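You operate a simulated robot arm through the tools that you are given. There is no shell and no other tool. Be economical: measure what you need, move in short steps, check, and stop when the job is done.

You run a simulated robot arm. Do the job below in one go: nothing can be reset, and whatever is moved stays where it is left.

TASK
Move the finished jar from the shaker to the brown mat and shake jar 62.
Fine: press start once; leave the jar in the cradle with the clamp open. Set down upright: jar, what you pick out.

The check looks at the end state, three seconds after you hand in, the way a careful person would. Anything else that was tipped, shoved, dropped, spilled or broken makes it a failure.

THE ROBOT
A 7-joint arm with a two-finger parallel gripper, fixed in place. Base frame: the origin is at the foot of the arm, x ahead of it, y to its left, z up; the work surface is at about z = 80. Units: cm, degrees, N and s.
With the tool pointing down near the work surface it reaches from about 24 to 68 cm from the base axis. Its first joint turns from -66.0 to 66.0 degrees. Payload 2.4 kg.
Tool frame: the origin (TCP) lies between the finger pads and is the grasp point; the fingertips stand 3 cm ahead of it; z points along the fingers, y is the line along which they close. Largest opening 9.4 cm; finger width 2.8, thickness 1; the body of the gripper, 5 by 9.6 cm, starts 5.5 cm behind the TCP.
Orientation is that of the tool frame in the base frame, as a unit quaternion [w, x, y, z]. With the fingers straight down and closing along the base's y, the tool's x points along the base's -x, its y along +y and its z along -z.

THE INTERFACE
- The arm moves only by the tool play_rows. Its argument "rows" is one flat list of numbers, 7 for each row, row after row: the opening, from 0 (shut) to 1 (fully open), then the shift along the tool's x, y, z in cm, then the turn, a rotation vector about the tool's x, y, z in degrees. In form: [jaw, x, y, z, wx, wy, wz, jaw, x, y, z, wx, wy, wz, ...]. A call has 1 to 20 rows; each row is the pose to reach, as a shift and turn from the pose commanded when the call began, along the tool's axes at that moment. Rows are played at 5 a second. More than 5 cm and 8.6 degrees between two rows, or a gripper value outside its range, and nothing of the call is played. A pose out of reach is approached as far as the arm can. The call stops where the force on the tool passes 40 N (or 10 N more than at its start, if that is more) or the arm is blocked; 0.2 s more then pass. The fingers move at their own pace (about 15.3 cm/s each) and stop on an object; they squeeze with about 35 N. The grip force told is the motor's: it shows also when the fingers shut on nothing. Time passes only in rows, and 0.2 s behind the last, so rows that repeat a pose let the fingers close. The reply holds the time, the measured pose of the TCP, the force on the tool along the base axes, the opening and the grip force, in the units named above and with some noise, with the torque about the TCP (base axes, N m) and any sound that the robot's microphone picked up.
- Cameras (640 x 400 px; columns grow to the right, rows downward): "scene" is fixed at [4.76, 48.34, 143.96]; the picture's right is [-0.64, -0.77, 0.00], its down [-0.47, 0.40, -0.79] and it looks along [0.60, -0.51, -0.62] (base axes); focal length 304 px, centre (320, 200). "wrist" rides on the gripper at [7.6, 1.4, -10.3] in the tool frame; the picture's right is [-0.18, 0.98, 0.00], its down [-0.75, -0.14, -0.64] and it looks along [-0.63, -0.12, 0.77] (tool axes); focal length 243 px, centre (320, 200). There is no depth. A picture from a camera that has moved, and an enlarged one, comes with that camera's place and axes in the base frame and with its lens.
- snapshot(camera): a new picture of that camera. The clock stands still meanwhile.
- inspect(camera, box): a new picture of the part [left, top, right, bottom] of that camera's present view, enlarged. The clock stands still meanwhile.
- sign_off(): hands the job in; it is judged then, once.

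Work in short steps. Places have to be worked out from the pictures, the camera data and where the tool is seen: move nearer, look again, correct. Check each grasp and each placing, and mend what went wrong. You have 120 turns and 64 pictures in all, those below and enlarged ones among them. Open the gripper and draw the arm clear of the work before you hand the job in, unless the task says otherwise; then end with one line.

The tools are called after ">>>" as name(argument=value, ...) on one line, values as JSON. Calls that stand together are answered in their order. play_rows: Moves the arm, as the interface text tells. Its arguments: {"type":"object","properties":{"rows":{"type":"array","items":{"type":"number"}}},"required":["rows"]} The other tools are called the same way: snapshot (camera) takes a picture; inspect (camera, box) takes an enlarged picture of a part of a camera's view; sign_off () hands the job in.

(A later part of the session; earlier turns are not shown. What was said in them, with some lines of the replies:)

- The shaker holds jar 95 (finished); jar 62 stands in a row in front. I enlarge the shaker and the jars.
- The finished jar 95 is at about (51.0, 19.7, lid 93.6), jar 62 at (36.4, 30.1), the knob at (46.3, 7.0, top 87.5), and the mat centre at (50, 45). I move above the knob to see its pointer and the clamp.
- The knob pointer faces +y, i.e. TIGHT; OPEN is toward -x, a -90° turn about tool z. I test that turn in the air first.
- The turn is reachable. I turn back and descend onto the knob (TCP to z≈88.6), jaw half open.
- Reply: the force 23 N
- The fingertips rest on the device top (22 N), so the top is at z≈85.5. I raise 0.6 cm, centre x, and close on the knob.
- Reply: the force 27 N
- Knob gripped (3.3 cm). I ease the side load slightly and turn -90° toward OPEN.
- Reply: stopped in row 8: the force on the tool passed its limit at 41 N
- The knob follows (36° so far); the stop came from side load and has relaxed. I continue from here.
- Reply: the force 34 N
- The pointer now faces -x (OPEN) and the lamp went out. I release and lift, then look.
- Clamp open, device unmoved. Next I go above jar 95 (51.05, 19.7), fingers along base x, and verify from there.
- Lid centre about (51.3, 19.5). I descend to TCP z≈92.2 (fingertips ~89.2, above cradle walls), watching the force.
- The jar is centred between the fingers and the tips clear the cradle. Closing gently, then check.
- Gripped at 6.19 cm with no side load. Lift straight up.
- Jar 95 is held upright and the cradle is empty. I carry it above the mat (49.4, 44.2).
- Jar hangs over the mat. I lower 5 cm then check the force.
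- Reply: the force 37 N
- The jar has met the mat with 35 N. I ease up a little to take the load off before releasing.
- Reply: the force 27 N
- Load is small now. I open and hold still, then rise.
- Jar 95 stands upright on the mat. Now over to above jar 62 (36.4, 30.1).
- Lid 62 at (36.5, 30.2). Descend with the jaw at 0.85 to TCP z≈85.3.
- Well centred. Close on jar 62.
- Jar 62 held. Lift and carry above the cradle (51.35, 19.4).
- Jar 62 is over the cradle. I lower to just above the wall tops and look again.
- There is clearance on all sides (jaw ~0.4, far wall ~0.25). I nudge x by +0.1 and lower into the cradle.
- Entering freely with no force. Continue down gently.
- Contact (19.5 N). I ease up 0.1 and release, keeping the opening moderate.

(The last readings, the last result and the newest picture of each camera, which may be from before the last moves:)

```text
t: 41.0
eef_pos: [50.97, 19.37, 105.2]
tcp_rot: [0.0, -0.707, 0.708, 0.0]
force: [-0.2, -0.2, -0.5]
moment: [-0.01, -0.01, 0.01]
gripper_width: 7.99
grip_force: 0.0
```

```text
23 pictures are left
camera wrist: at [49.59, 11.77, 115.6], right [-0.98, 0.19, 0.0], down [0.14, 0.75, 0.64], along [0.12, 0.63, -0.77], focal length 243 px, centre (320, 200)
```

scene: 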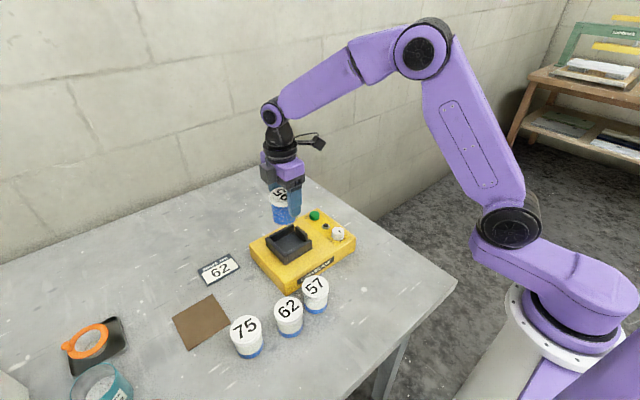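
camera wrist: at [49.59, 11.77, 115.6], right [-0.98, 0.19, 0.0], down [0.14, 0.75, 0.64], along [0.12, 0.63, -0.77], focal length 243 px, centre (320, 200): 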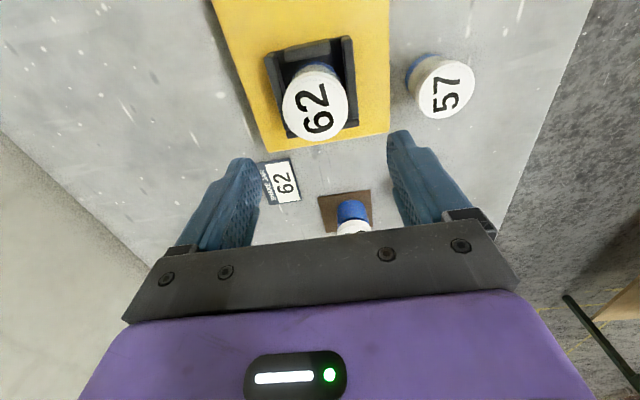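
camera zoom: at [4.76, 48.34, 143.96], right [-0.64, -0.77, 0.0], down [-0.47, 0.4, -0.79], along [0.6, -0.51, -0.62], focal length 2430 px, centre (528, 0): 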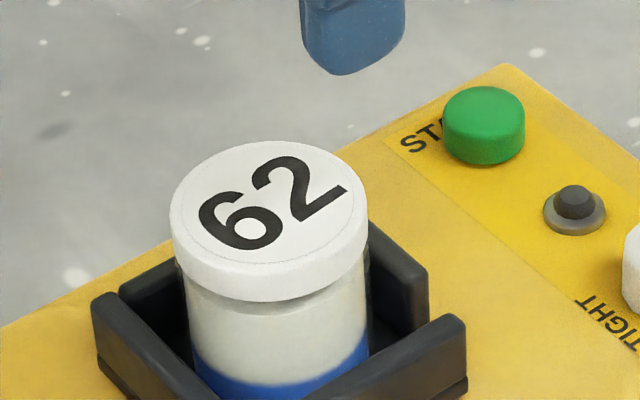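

Jar 62 is seated upright in the cradle. Now go above the knob (46.4, 7.1) to tighten the clamp.

>>> play_rows(rows=[0.5, 4, 1.6, 0, 0, 0, 0, 0.5, 8, 3.2, 0, 0, 0, 0, 0.5, 12.3, 4.75, 0, 0, 0, 0, 0.5, 12.3, 4.75, 4, 0, 0, 0, 0.5, 12.3, 4.75, 8, 0, 0, 0, 0.5, 12.3, 4.75, 8, 0, 0, 0])

>>> snapshot(camera="wrist")

```text
t: 42.5
eef_pos: [46.75, 7.17, 96.84]
tcp_rot: [0.0, -0.706, 0.708, 0.0]
force: [-0.3, 0.2, -0.2]
moment: [-0.02, 0.0, -0.04]
gripper_width: 4.71
grip_force: 0.2
```

```text
22 pictures are left
camera wrist: at [45.24, -0.45, 107.23], right [-0.98, 0.19, 0.0], down [0.14, 0.75, 0.64], along [0.12, 0.63, -0.77], focal length 243 px, centre (320, 200)
```

wrist: 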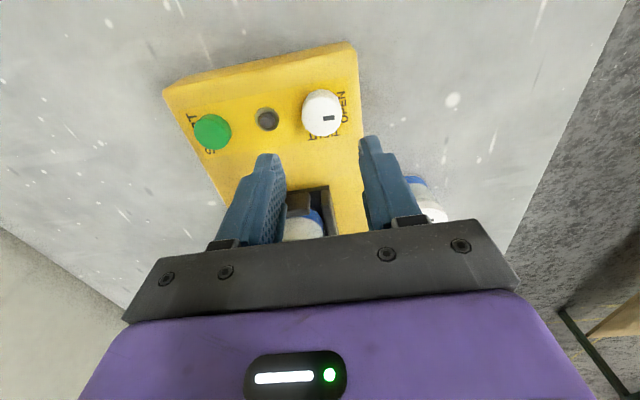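

Knob at about (46.45, 7.0). Descend to z≈89.1 and close.

>>> play_rows(rows=[0.5, 0.1, 0.3, 4, 0, 0, 0, 0.5, 0.1, 0.3, 6.5, 0, 0, 0, 0.5, 0.1, 0.3, 7.7, 0, 0, 0, 0.5, 0.1, 0.3, 7.7, 0, 0, 0, 0.35, 0.1, 0.3, 7.7, 0, 0, 0, 0.2, 0.1, 0.3, 7.7, 0, 0, 0, 0.2, 0.1, 0.3, 7.7, 0, 0, 0])

```text
t: 44.0
eef_pos: [46.43, 6.91, 89.32]
tcp_rot: [-0.002, 0.707, -0.707, 0.001]
force: [17.9, -0.3, -8.3]
moment: [0.09, -0.55, -0.02]
gripper_width: 3.31
grip_force: 44.6
```

Gripped. I shift +0.15 in x to unload and turn +90° back to TIGHT.

>>> play_rows(rows=[0.2, 0, -0.15, 0.05, 0, 0, 0, 0.2, 0, -0.15, 0.05, 0, 0, 6, 0.2, 0, -0.15, 0.05, 0, 0, 12, 0.2, 0, -0.15, 0.05, 0, 0, 18, 0.2, 0, -0.15, 0.05, 0, 0, 24, 0.2, 0, -0.15, 0.05, 0, 0, 30, 0.2, 0, -0.15, 0.05, 0, 0, 36, 0.2, 0, -0.15, 0.05, 0, 0, 42, 0.2, 0, -0.15, 0.05, 0, 0, 48, 0.2, 0, -0.15, 0.05, 0, 0, 54, 0.2, 0, -0.15, 0.05, 0, 0, 60, 0.2, 0, -0.15, 0.05, 0, 0, 66, 0.2, 0, -0.15, 0.05, 0, 0, 72, 0.2, 0, -0.15, 0.05, 0, 0, 78, 0.2, 0, -0.15, 0.05, 0, 0, 84, 0.2, 0, -0.15, 0.05, 0, 0, 90])

```text
t: 47.5
eef_pos: [46.4, 6.92, 89.38]
tcp_rot: [0.001, 0.001, 1.0, -0.001]
force: [4.1, 14.1, 27.8]
moment: [0.7, -0.13, 0.5]
gripper_width: 3.28
grip_force: 45.2
```

Full quarter turn done. Release, lift and look.

>>> play_rows(rows=[0.5, 0, 0, 0, 0, 0, 0, 0.5, 0, 0, 0, 0, 0, 0, 0.5, 0, 0, -4, 0, 0, 0, 0.5, 0, 0, -8, 0, 0, 0, 0.5, 0, 0, -12, 0, 0, 0, 0.5, 0, 0, -12, 0, 0, 0])

>>> inspect(camera="scene", box=[230, 190, 390, 290])

>>> snapshot(camera="wrist")

```text
t: 48.9
eef_pos: [46.54, 7.03, 101.1]
tcp_rot: [-0.001, 0.0, 1.0, -0.001]
force: [0.3, 0.4, 0.6]
moment: [-0.01, 0.01, 0.01]
gripper_width: 4.69
grip_force: 0.1
```

```text
4.00 times, centred on (310, 240) of scene
camera zoom: at [4.76, 48.34, 143.96], right [-0.64, -0.77, 0.0], down [-0.47, 0.4, -0.79], along [0.6, -0.51, -0.62], focal length 1215 px, centre (360, 40)
```

zoom: 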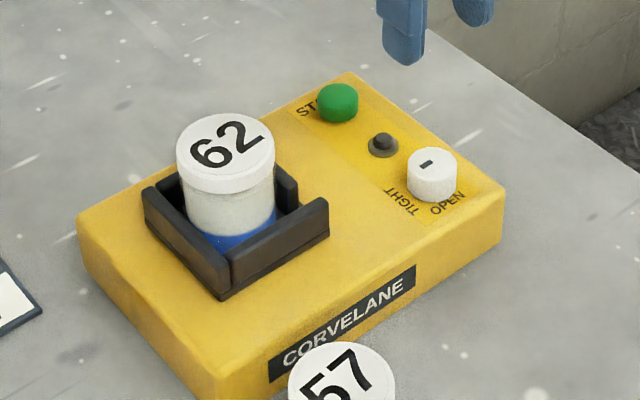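

```text
20 pictures are left
camera wrist: at [38.94, 8.48, 111.47], right [0.19, 0.98, 0.0], down [0.75, -0.14, 0.64], along [0.63, -0.12, -0.77], focal length 243 px, centre (320, 200)
```

wrist: 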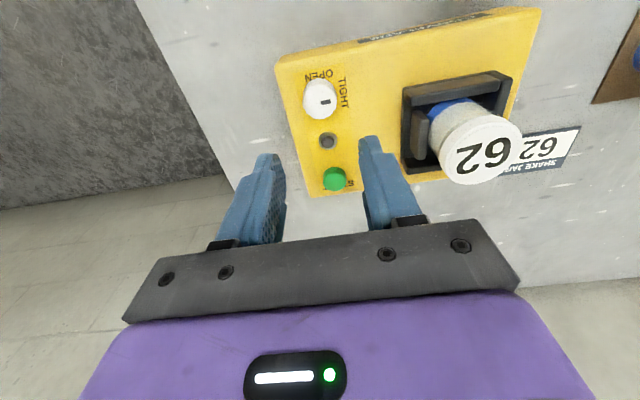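

Clamp tight, lamp off, jar centred. Next: close the fingers and go above START (≈55.9, 7.0).

>>> play_rows(rows=[0, -3, 0, 0, 0, 0, 0, 0, -6, 0, 0, 0, 0, 0, 0, -9.3, 0, 0, 0, 0, 0, 0, -9.3, 0, 4, 0, 0, 0, 0, -9.3, 0, 7, 0, 0, 0, 0, -9.3, 0, 7, 0, 0, 0])

>>> snapshot(camera="wrist")

>>> inspect(camera="scene", box=[270, 170, 366, 230])

```text
t: 50.2
eef_pos: [55.97, 7.18, 94.2]
tcp_rot: [0.0, 0.001, 1.0, 0.0]
force: [-0.5, 0.5, -0.7]
moment: [0.01, 0.01, 0.0]
gripper_width: 0.0
grip_force: 32.8
```

```text
19 pictures are left
camera wrist: at [48.27, 8.53, 104.51], right [0.19, 0.98, 0.0], down [0.75, -0.14, 0.64], along [0.63, -0.12, -0.77], focal length 243 px, centre (320, 200)
```

wrist: 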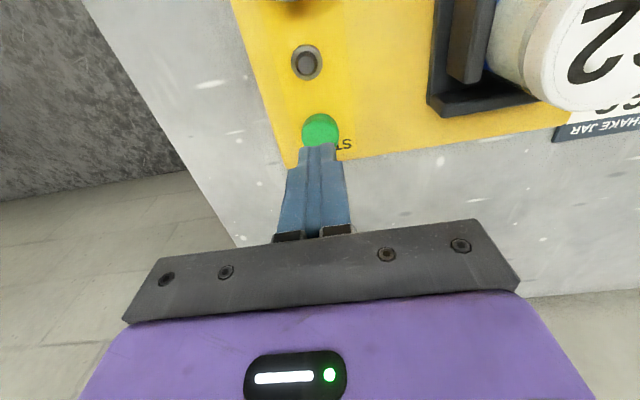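

```text
6.67 times, centred on (318, 200) of scene
camera zoom: at [4.76, 48.34, 143.96], right [-0.64, -0.77, 0.0], down [-0.47, 0.4, -0.79], along [0.6, -0.51, -0.62], focal length 2025 px, centre (333, 200)
```

zoom: 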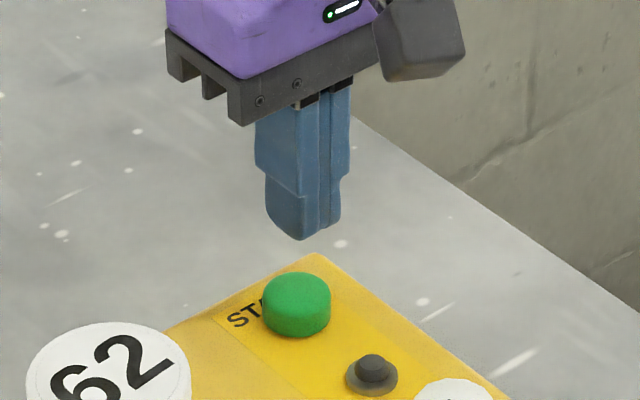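

Fingertips are right above START. Press down gradually.

>>> play_rows(rows=[0, 0, 0.1, 2.5, 0, 0, 0, 0, 0, 0.1, 3.6, 0, 0, 0, 0, 0, 0.1, 4, 0, 0, 0, 0, 0, 0.1, 4.2, 0, 0, 0])

```text
t: 51.2
eef_pos: [55.76, 6.86, 90.11]
tcp_rot: [0.0, 0.001, 1.0, 0.0]
force: [-0.7, 0.5, 1.8]
moment: [-0.02, 0.01, 0.01]
gripper_width: 0.02
grip_force: 32.7
```

>>> play_rows(rows=[0, 0, 0, 0.15, 0, 0, 0, 0, 0, 0, 0.3, 0, 0, 0, 0, 0, 0, 0.3, 0, 0, 0])

>>> inspect(camera="scene", box=[270, 170, 366, 230])

```text
t: 52.0
eef_pos: [55.81, 6.89, 89.79]
tcp_rot: [0.0, 0.001, 1.0, -0.001]
force: [0.4, 1.0, 3.0]
moment: [0.02, -0.03, 0.02]
gripper_width: 0.0
grip_force: 32.5
heard: click
```

```text
6.67 times, centred on (318, 200) of scene
camera zoom: at [4.76, 48.34, 143.96], right [-0.64, -0.77, 0.0], down [-0.47, 0.4, -0.79], along [0.6, -0.51, -0.62], focal length 2025 px, centre (333, 200)
```

zoom: 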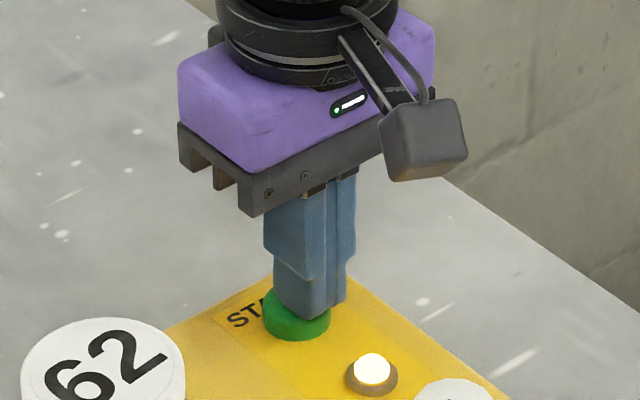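

A click was heard and the lamp glows amber: running. I rise straight off the button and wait.

>>> play_rows(rows=[0, 0, 0, -3, 0, 0, 0, 0, 0, 0, -7, 0, 0, 0, 0, 0, 0, -11, 0, 0, 0, 0, 0, 0, -11, 0, 0, 0, 0, 0, 0, -11, 0, 0, 0, 0, 0, 0, -11, 0, 0, 0, 0, 0, 0, -11, 0, 0, 0, 0, 0, 0, -11, 0, 0, 0, 0, 0, 0, -11, 0, 0, 0, 0, 0, 0, -11, 0, 0, 0, 0, 0, 0, -11, 0, 0, 0, 0, 0, 0, -11, 0, 0, 0, 0, 0, 0, -11, 0, 0, 0, 0, 0, 0, -11, 0, 0, 0, 0, 0, 0, -11, 0, 0, 0, 0, 0, 0, -11, 0, 0, 0, 0, 0, 0, -11, 0, 0, 0, 0, 0, 0, -11, 0, 0, 0, 0, 0, 0, -11, 0, 0, 0, 0, 0, 0, -11, 0, 0, 0])

>>> inspect(camera="scene", box=[230, 190, 390, 290])

```text
t: 56.2
eef_pos: [55.74, 6.97, 100.97]
tcp_rot: [-0.001, 0.001, 1.0, -0.001]
force: [0.8, 0.7, 0.3]
moment: [0.01, -0.01, -0.04]
gripper_width: 0.0
grip_force: 33.4
```

```text
4.00 times, centred on (310, 240) of scene
camera zoom: at [4.76, 48.34, 143.96], right [-0.64, -0.77, 0.0], down [-0.47, 0.4, -0.79], along [0.6, -0.51, -0.62], focal length 1215 px, centre (360, 40)
```

zoom: 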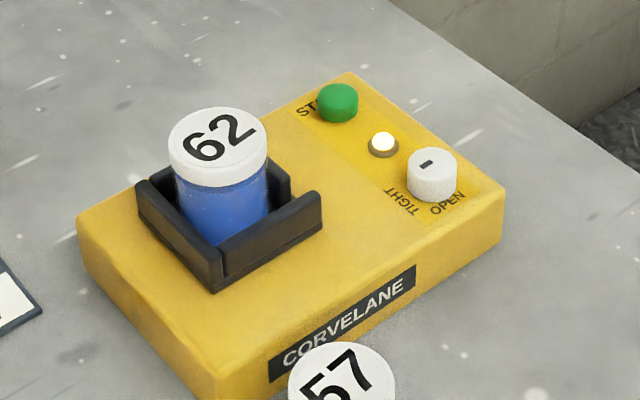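

The shaker is running (cradle shifting, lamp amber). While waiting I go back above the knob at safe height.

>>> play_rows(rows=[0.5, 3, 0, 0, 0, 0, 0, 0.5, 6, 0, 0, 0, 0, 0, 0.5, 9.35, 0, 0, 0, 0, 0, 0.5, 9.35, 0, 0, 0, 0, 0, 0.5, 9.35, 0, 0, 0, 0, 0, 0.5, 9.35, 0, 0, 0, 0, 0, 0.5, 9.35, 0, 0, 0, 0, 0, 0.5, 9.35, 0, 0, 0, 0, 0, 0.5, 9.35, 0, 0, 0, 0, 0, 0.5, 9.35, 0, 0, 0, 0, 0, 0.5, 9.35, 0, 0, 0, 0, 0, 0.5, 9.35, 0, 0, 0, 0, 0, 0.5, 9.35, 0, 0, 0, 0, 0, 0.5, 9.35, 0, 0, 0, 0, 0, 0.5, 9.35, 0, 0, 0, 0, 0, 0.5, 9.35, 0, 0, 0, 0, 0, 0.5, 9.35, 0, 0, 0, 0, 0, 0.5, 9.35, 0, 0, 0, 0, 0, 0.5, 9.35, 0, 0, 0, 0, 0, 0.5, 9.35, 0, 0, 0, 0, 0])

>>> snapshot(camera="wrist")

```text
t: 60.5
eef_pos: [46.38, 6.79, 100.79]
tcp_rot: [0.0, 0.001, 1.0, -0.001]
force: [0.2, 0.5, 0.8]
moment: [0.0, 0.0, 0.01]
gripper_width: 4.7
grip_force: 0.0
```

```text
15 pictures are left
camera wrist: at [38.77, 8.31, 111.1], right [0.19, 0.98, 0.0], down [0.75, -0.14, 0.64], along [0.63, -0.12, -0.77], focal length 243 px, centre (320, 200)
```

wrist: 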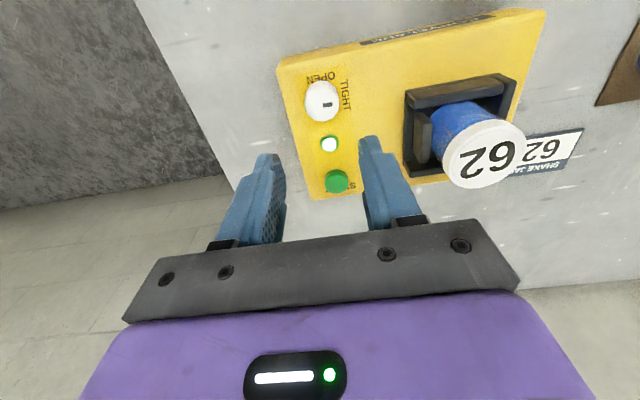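

Lamp is green: finished. I descend on the knob and grip.

>>> play_rows(rows=[0.5, 0, 0.15, 4, 0, 0, 0, 0.5, 0, 0.15, 8, 0, 0, 0, 0.5, 0, 0.15, 10.5, 0, 0, 0, 0.5, 0, 0.15, 11.6, 0, 0, 0, 0.5, 0, 0.15, 11.6, 0, 0, 0, 0.35, 0, 0.15, 11.6, 0, 0, 0, 0.2, 0, 0.15, 11.6, 0, 0, 0, 0.2, 0, 0.15, 11.6, 0, 0, 0])

```text
t: 62.2
eef_pos: [46.54, 6.96, 89.03]
tcp_rot: [-0.001, 0.004, 1.0, -0.001]
force: [1.6, -35.3, -2.5]
moment: [-1.21, -0.36, 0.07]
gripper_width: 3.27
grip_force: 44.8
```

Side load −35 N in y; shift y by −0.25 to unload.

>>> play_rows(rows=[0.2, 0, -0.12, 0, 0, 0, 0, 0.2, 0, -0.25, 0, 0, 0, 0, 0.2, 0, -0.25, 0, 0, 0, 0])

```text
t: 63.0
eef_pos: [46.45, 7.06, 89.09]
tcp_rot: [-0.001, 0.001, 1.0, 0.0]
force: [8.1, -17.3, -26.7]
moment: [-0.4, 0.18, -0.02]
gripper_width: 3.31
grip_force: 44.9
```

>>> play_rows(rows=[0.2, 0, -0.15, 0.1, 0, 0, 0, 0.2, 0, -0.15, 0.1, 0, 0, -6, 0.2, 0, -0.15, 0.1, 0, 0, -12, 0.2, 0, -0.15, 0.1, 0, 0, -18, 0.2, 0, -0.15, 0.1, 0, 0, -24, 0.2, 0, -0.15, 0.1, 0, 0, -30, 0.2, 0, -0.15, 0.1, 0, 0, -36, 0.2, 0, -0.15, 0.1, 0, 0, -42, 0.2, 0, -0.15, 0.1, 0, 0, -48, 0.2, 0, -0.15, 0.1, 0, 0, -54, 0.2, 0, -0.15, 0.1, 0, 0, -60, 0.2, 0, -0.15, 0.1, 0, 0, -66, 0.2, 0, -0.15, 0.1, 0, 0, -72, 0.2, 0, -0.15, 0.1, 0, 0, -78, 0.2, 0, -0.15, 0.1, 0, 0, -84, 0.2, 0, -0.15, 0.1, 0, 0, -90])

```text
t: 66.5
eef_pos: [46.49, 6.97, 88.99]
tcp_rot: [0.0, 0.709, -0.705, 0.001]
force: [0.5, 26.6, 14.9]
moment: [0.61, -0.09, -0.28]
gripper_width: 3.33
grip_force: 45.1
```

Quarter turn to OPEN complete. Release, lift clear and check everything.

>>> play_rows(rows=[0.48, 0, 0, 0, 0, 0, 0, 0.48, 0, 0, 0, 0, 0, 0, 0.48, 0, 0, -4, 0, 0, 0, 0.48, 0, 0, -8, 0, 0, 0, 0.48, 0, 0, -12.5, 0, 0, 0, 0.48, 0, 0, -17, 0, 0, 0, 0.48, 0, 0, -21, 0, 0, 0, 0.9, 0, 0, -21, 0, 0, 0])

>>> inspect(camera="scene", box=[230, 190, 390, 290])

>>> snapshot(camera="scene")

```text
t: 68.2
eef_pos: [46.66, 6.65, 110.08]
tcp_rot: [-0.001, -0.707, 0.708, 0.0]
force: [0.2, 0.7, -0.4]
moment: [-0.03, 0.0, -0.01]
gripper_width: 8.47
grip_force: 0.1
```

```text
4.00 times, centred on (310, 240) of scene
camera zoom: at [4.76, 48.34, 143.96], right [-0.64, -0.77, 0.0], down [-0.47, 0.4, -0.79], along [0.6, -0.51, -0.62], focal length 1215 px, centre (360, 40)
```

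zoom: 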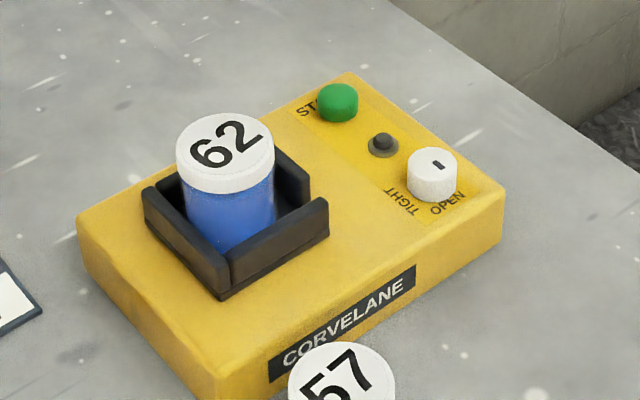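

```text
13 pictures are left
```

scene: 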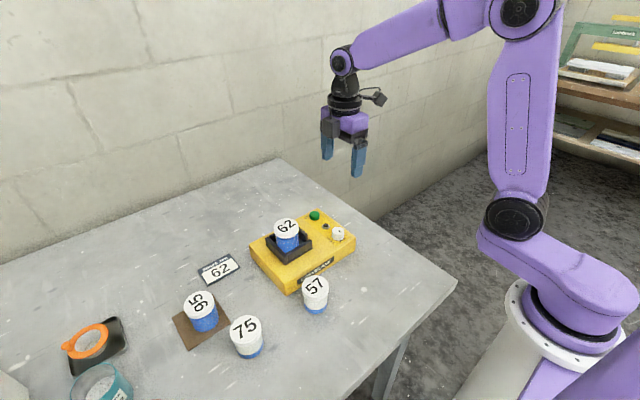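

The final pictures show jar 95 upright on the mat, jar 62 shaken (blue) in the cradle, the clamp open, and the gripper open and clear. I hand in.

>>> sign_off()

```text
The job is handed in.
```

Jar 95, the finished one, is standing upright on the brown mat, and jar 62 has been shaken and left in the cradle with the clamp open. Start was pressed once, and the last pictures show nothing else moved.
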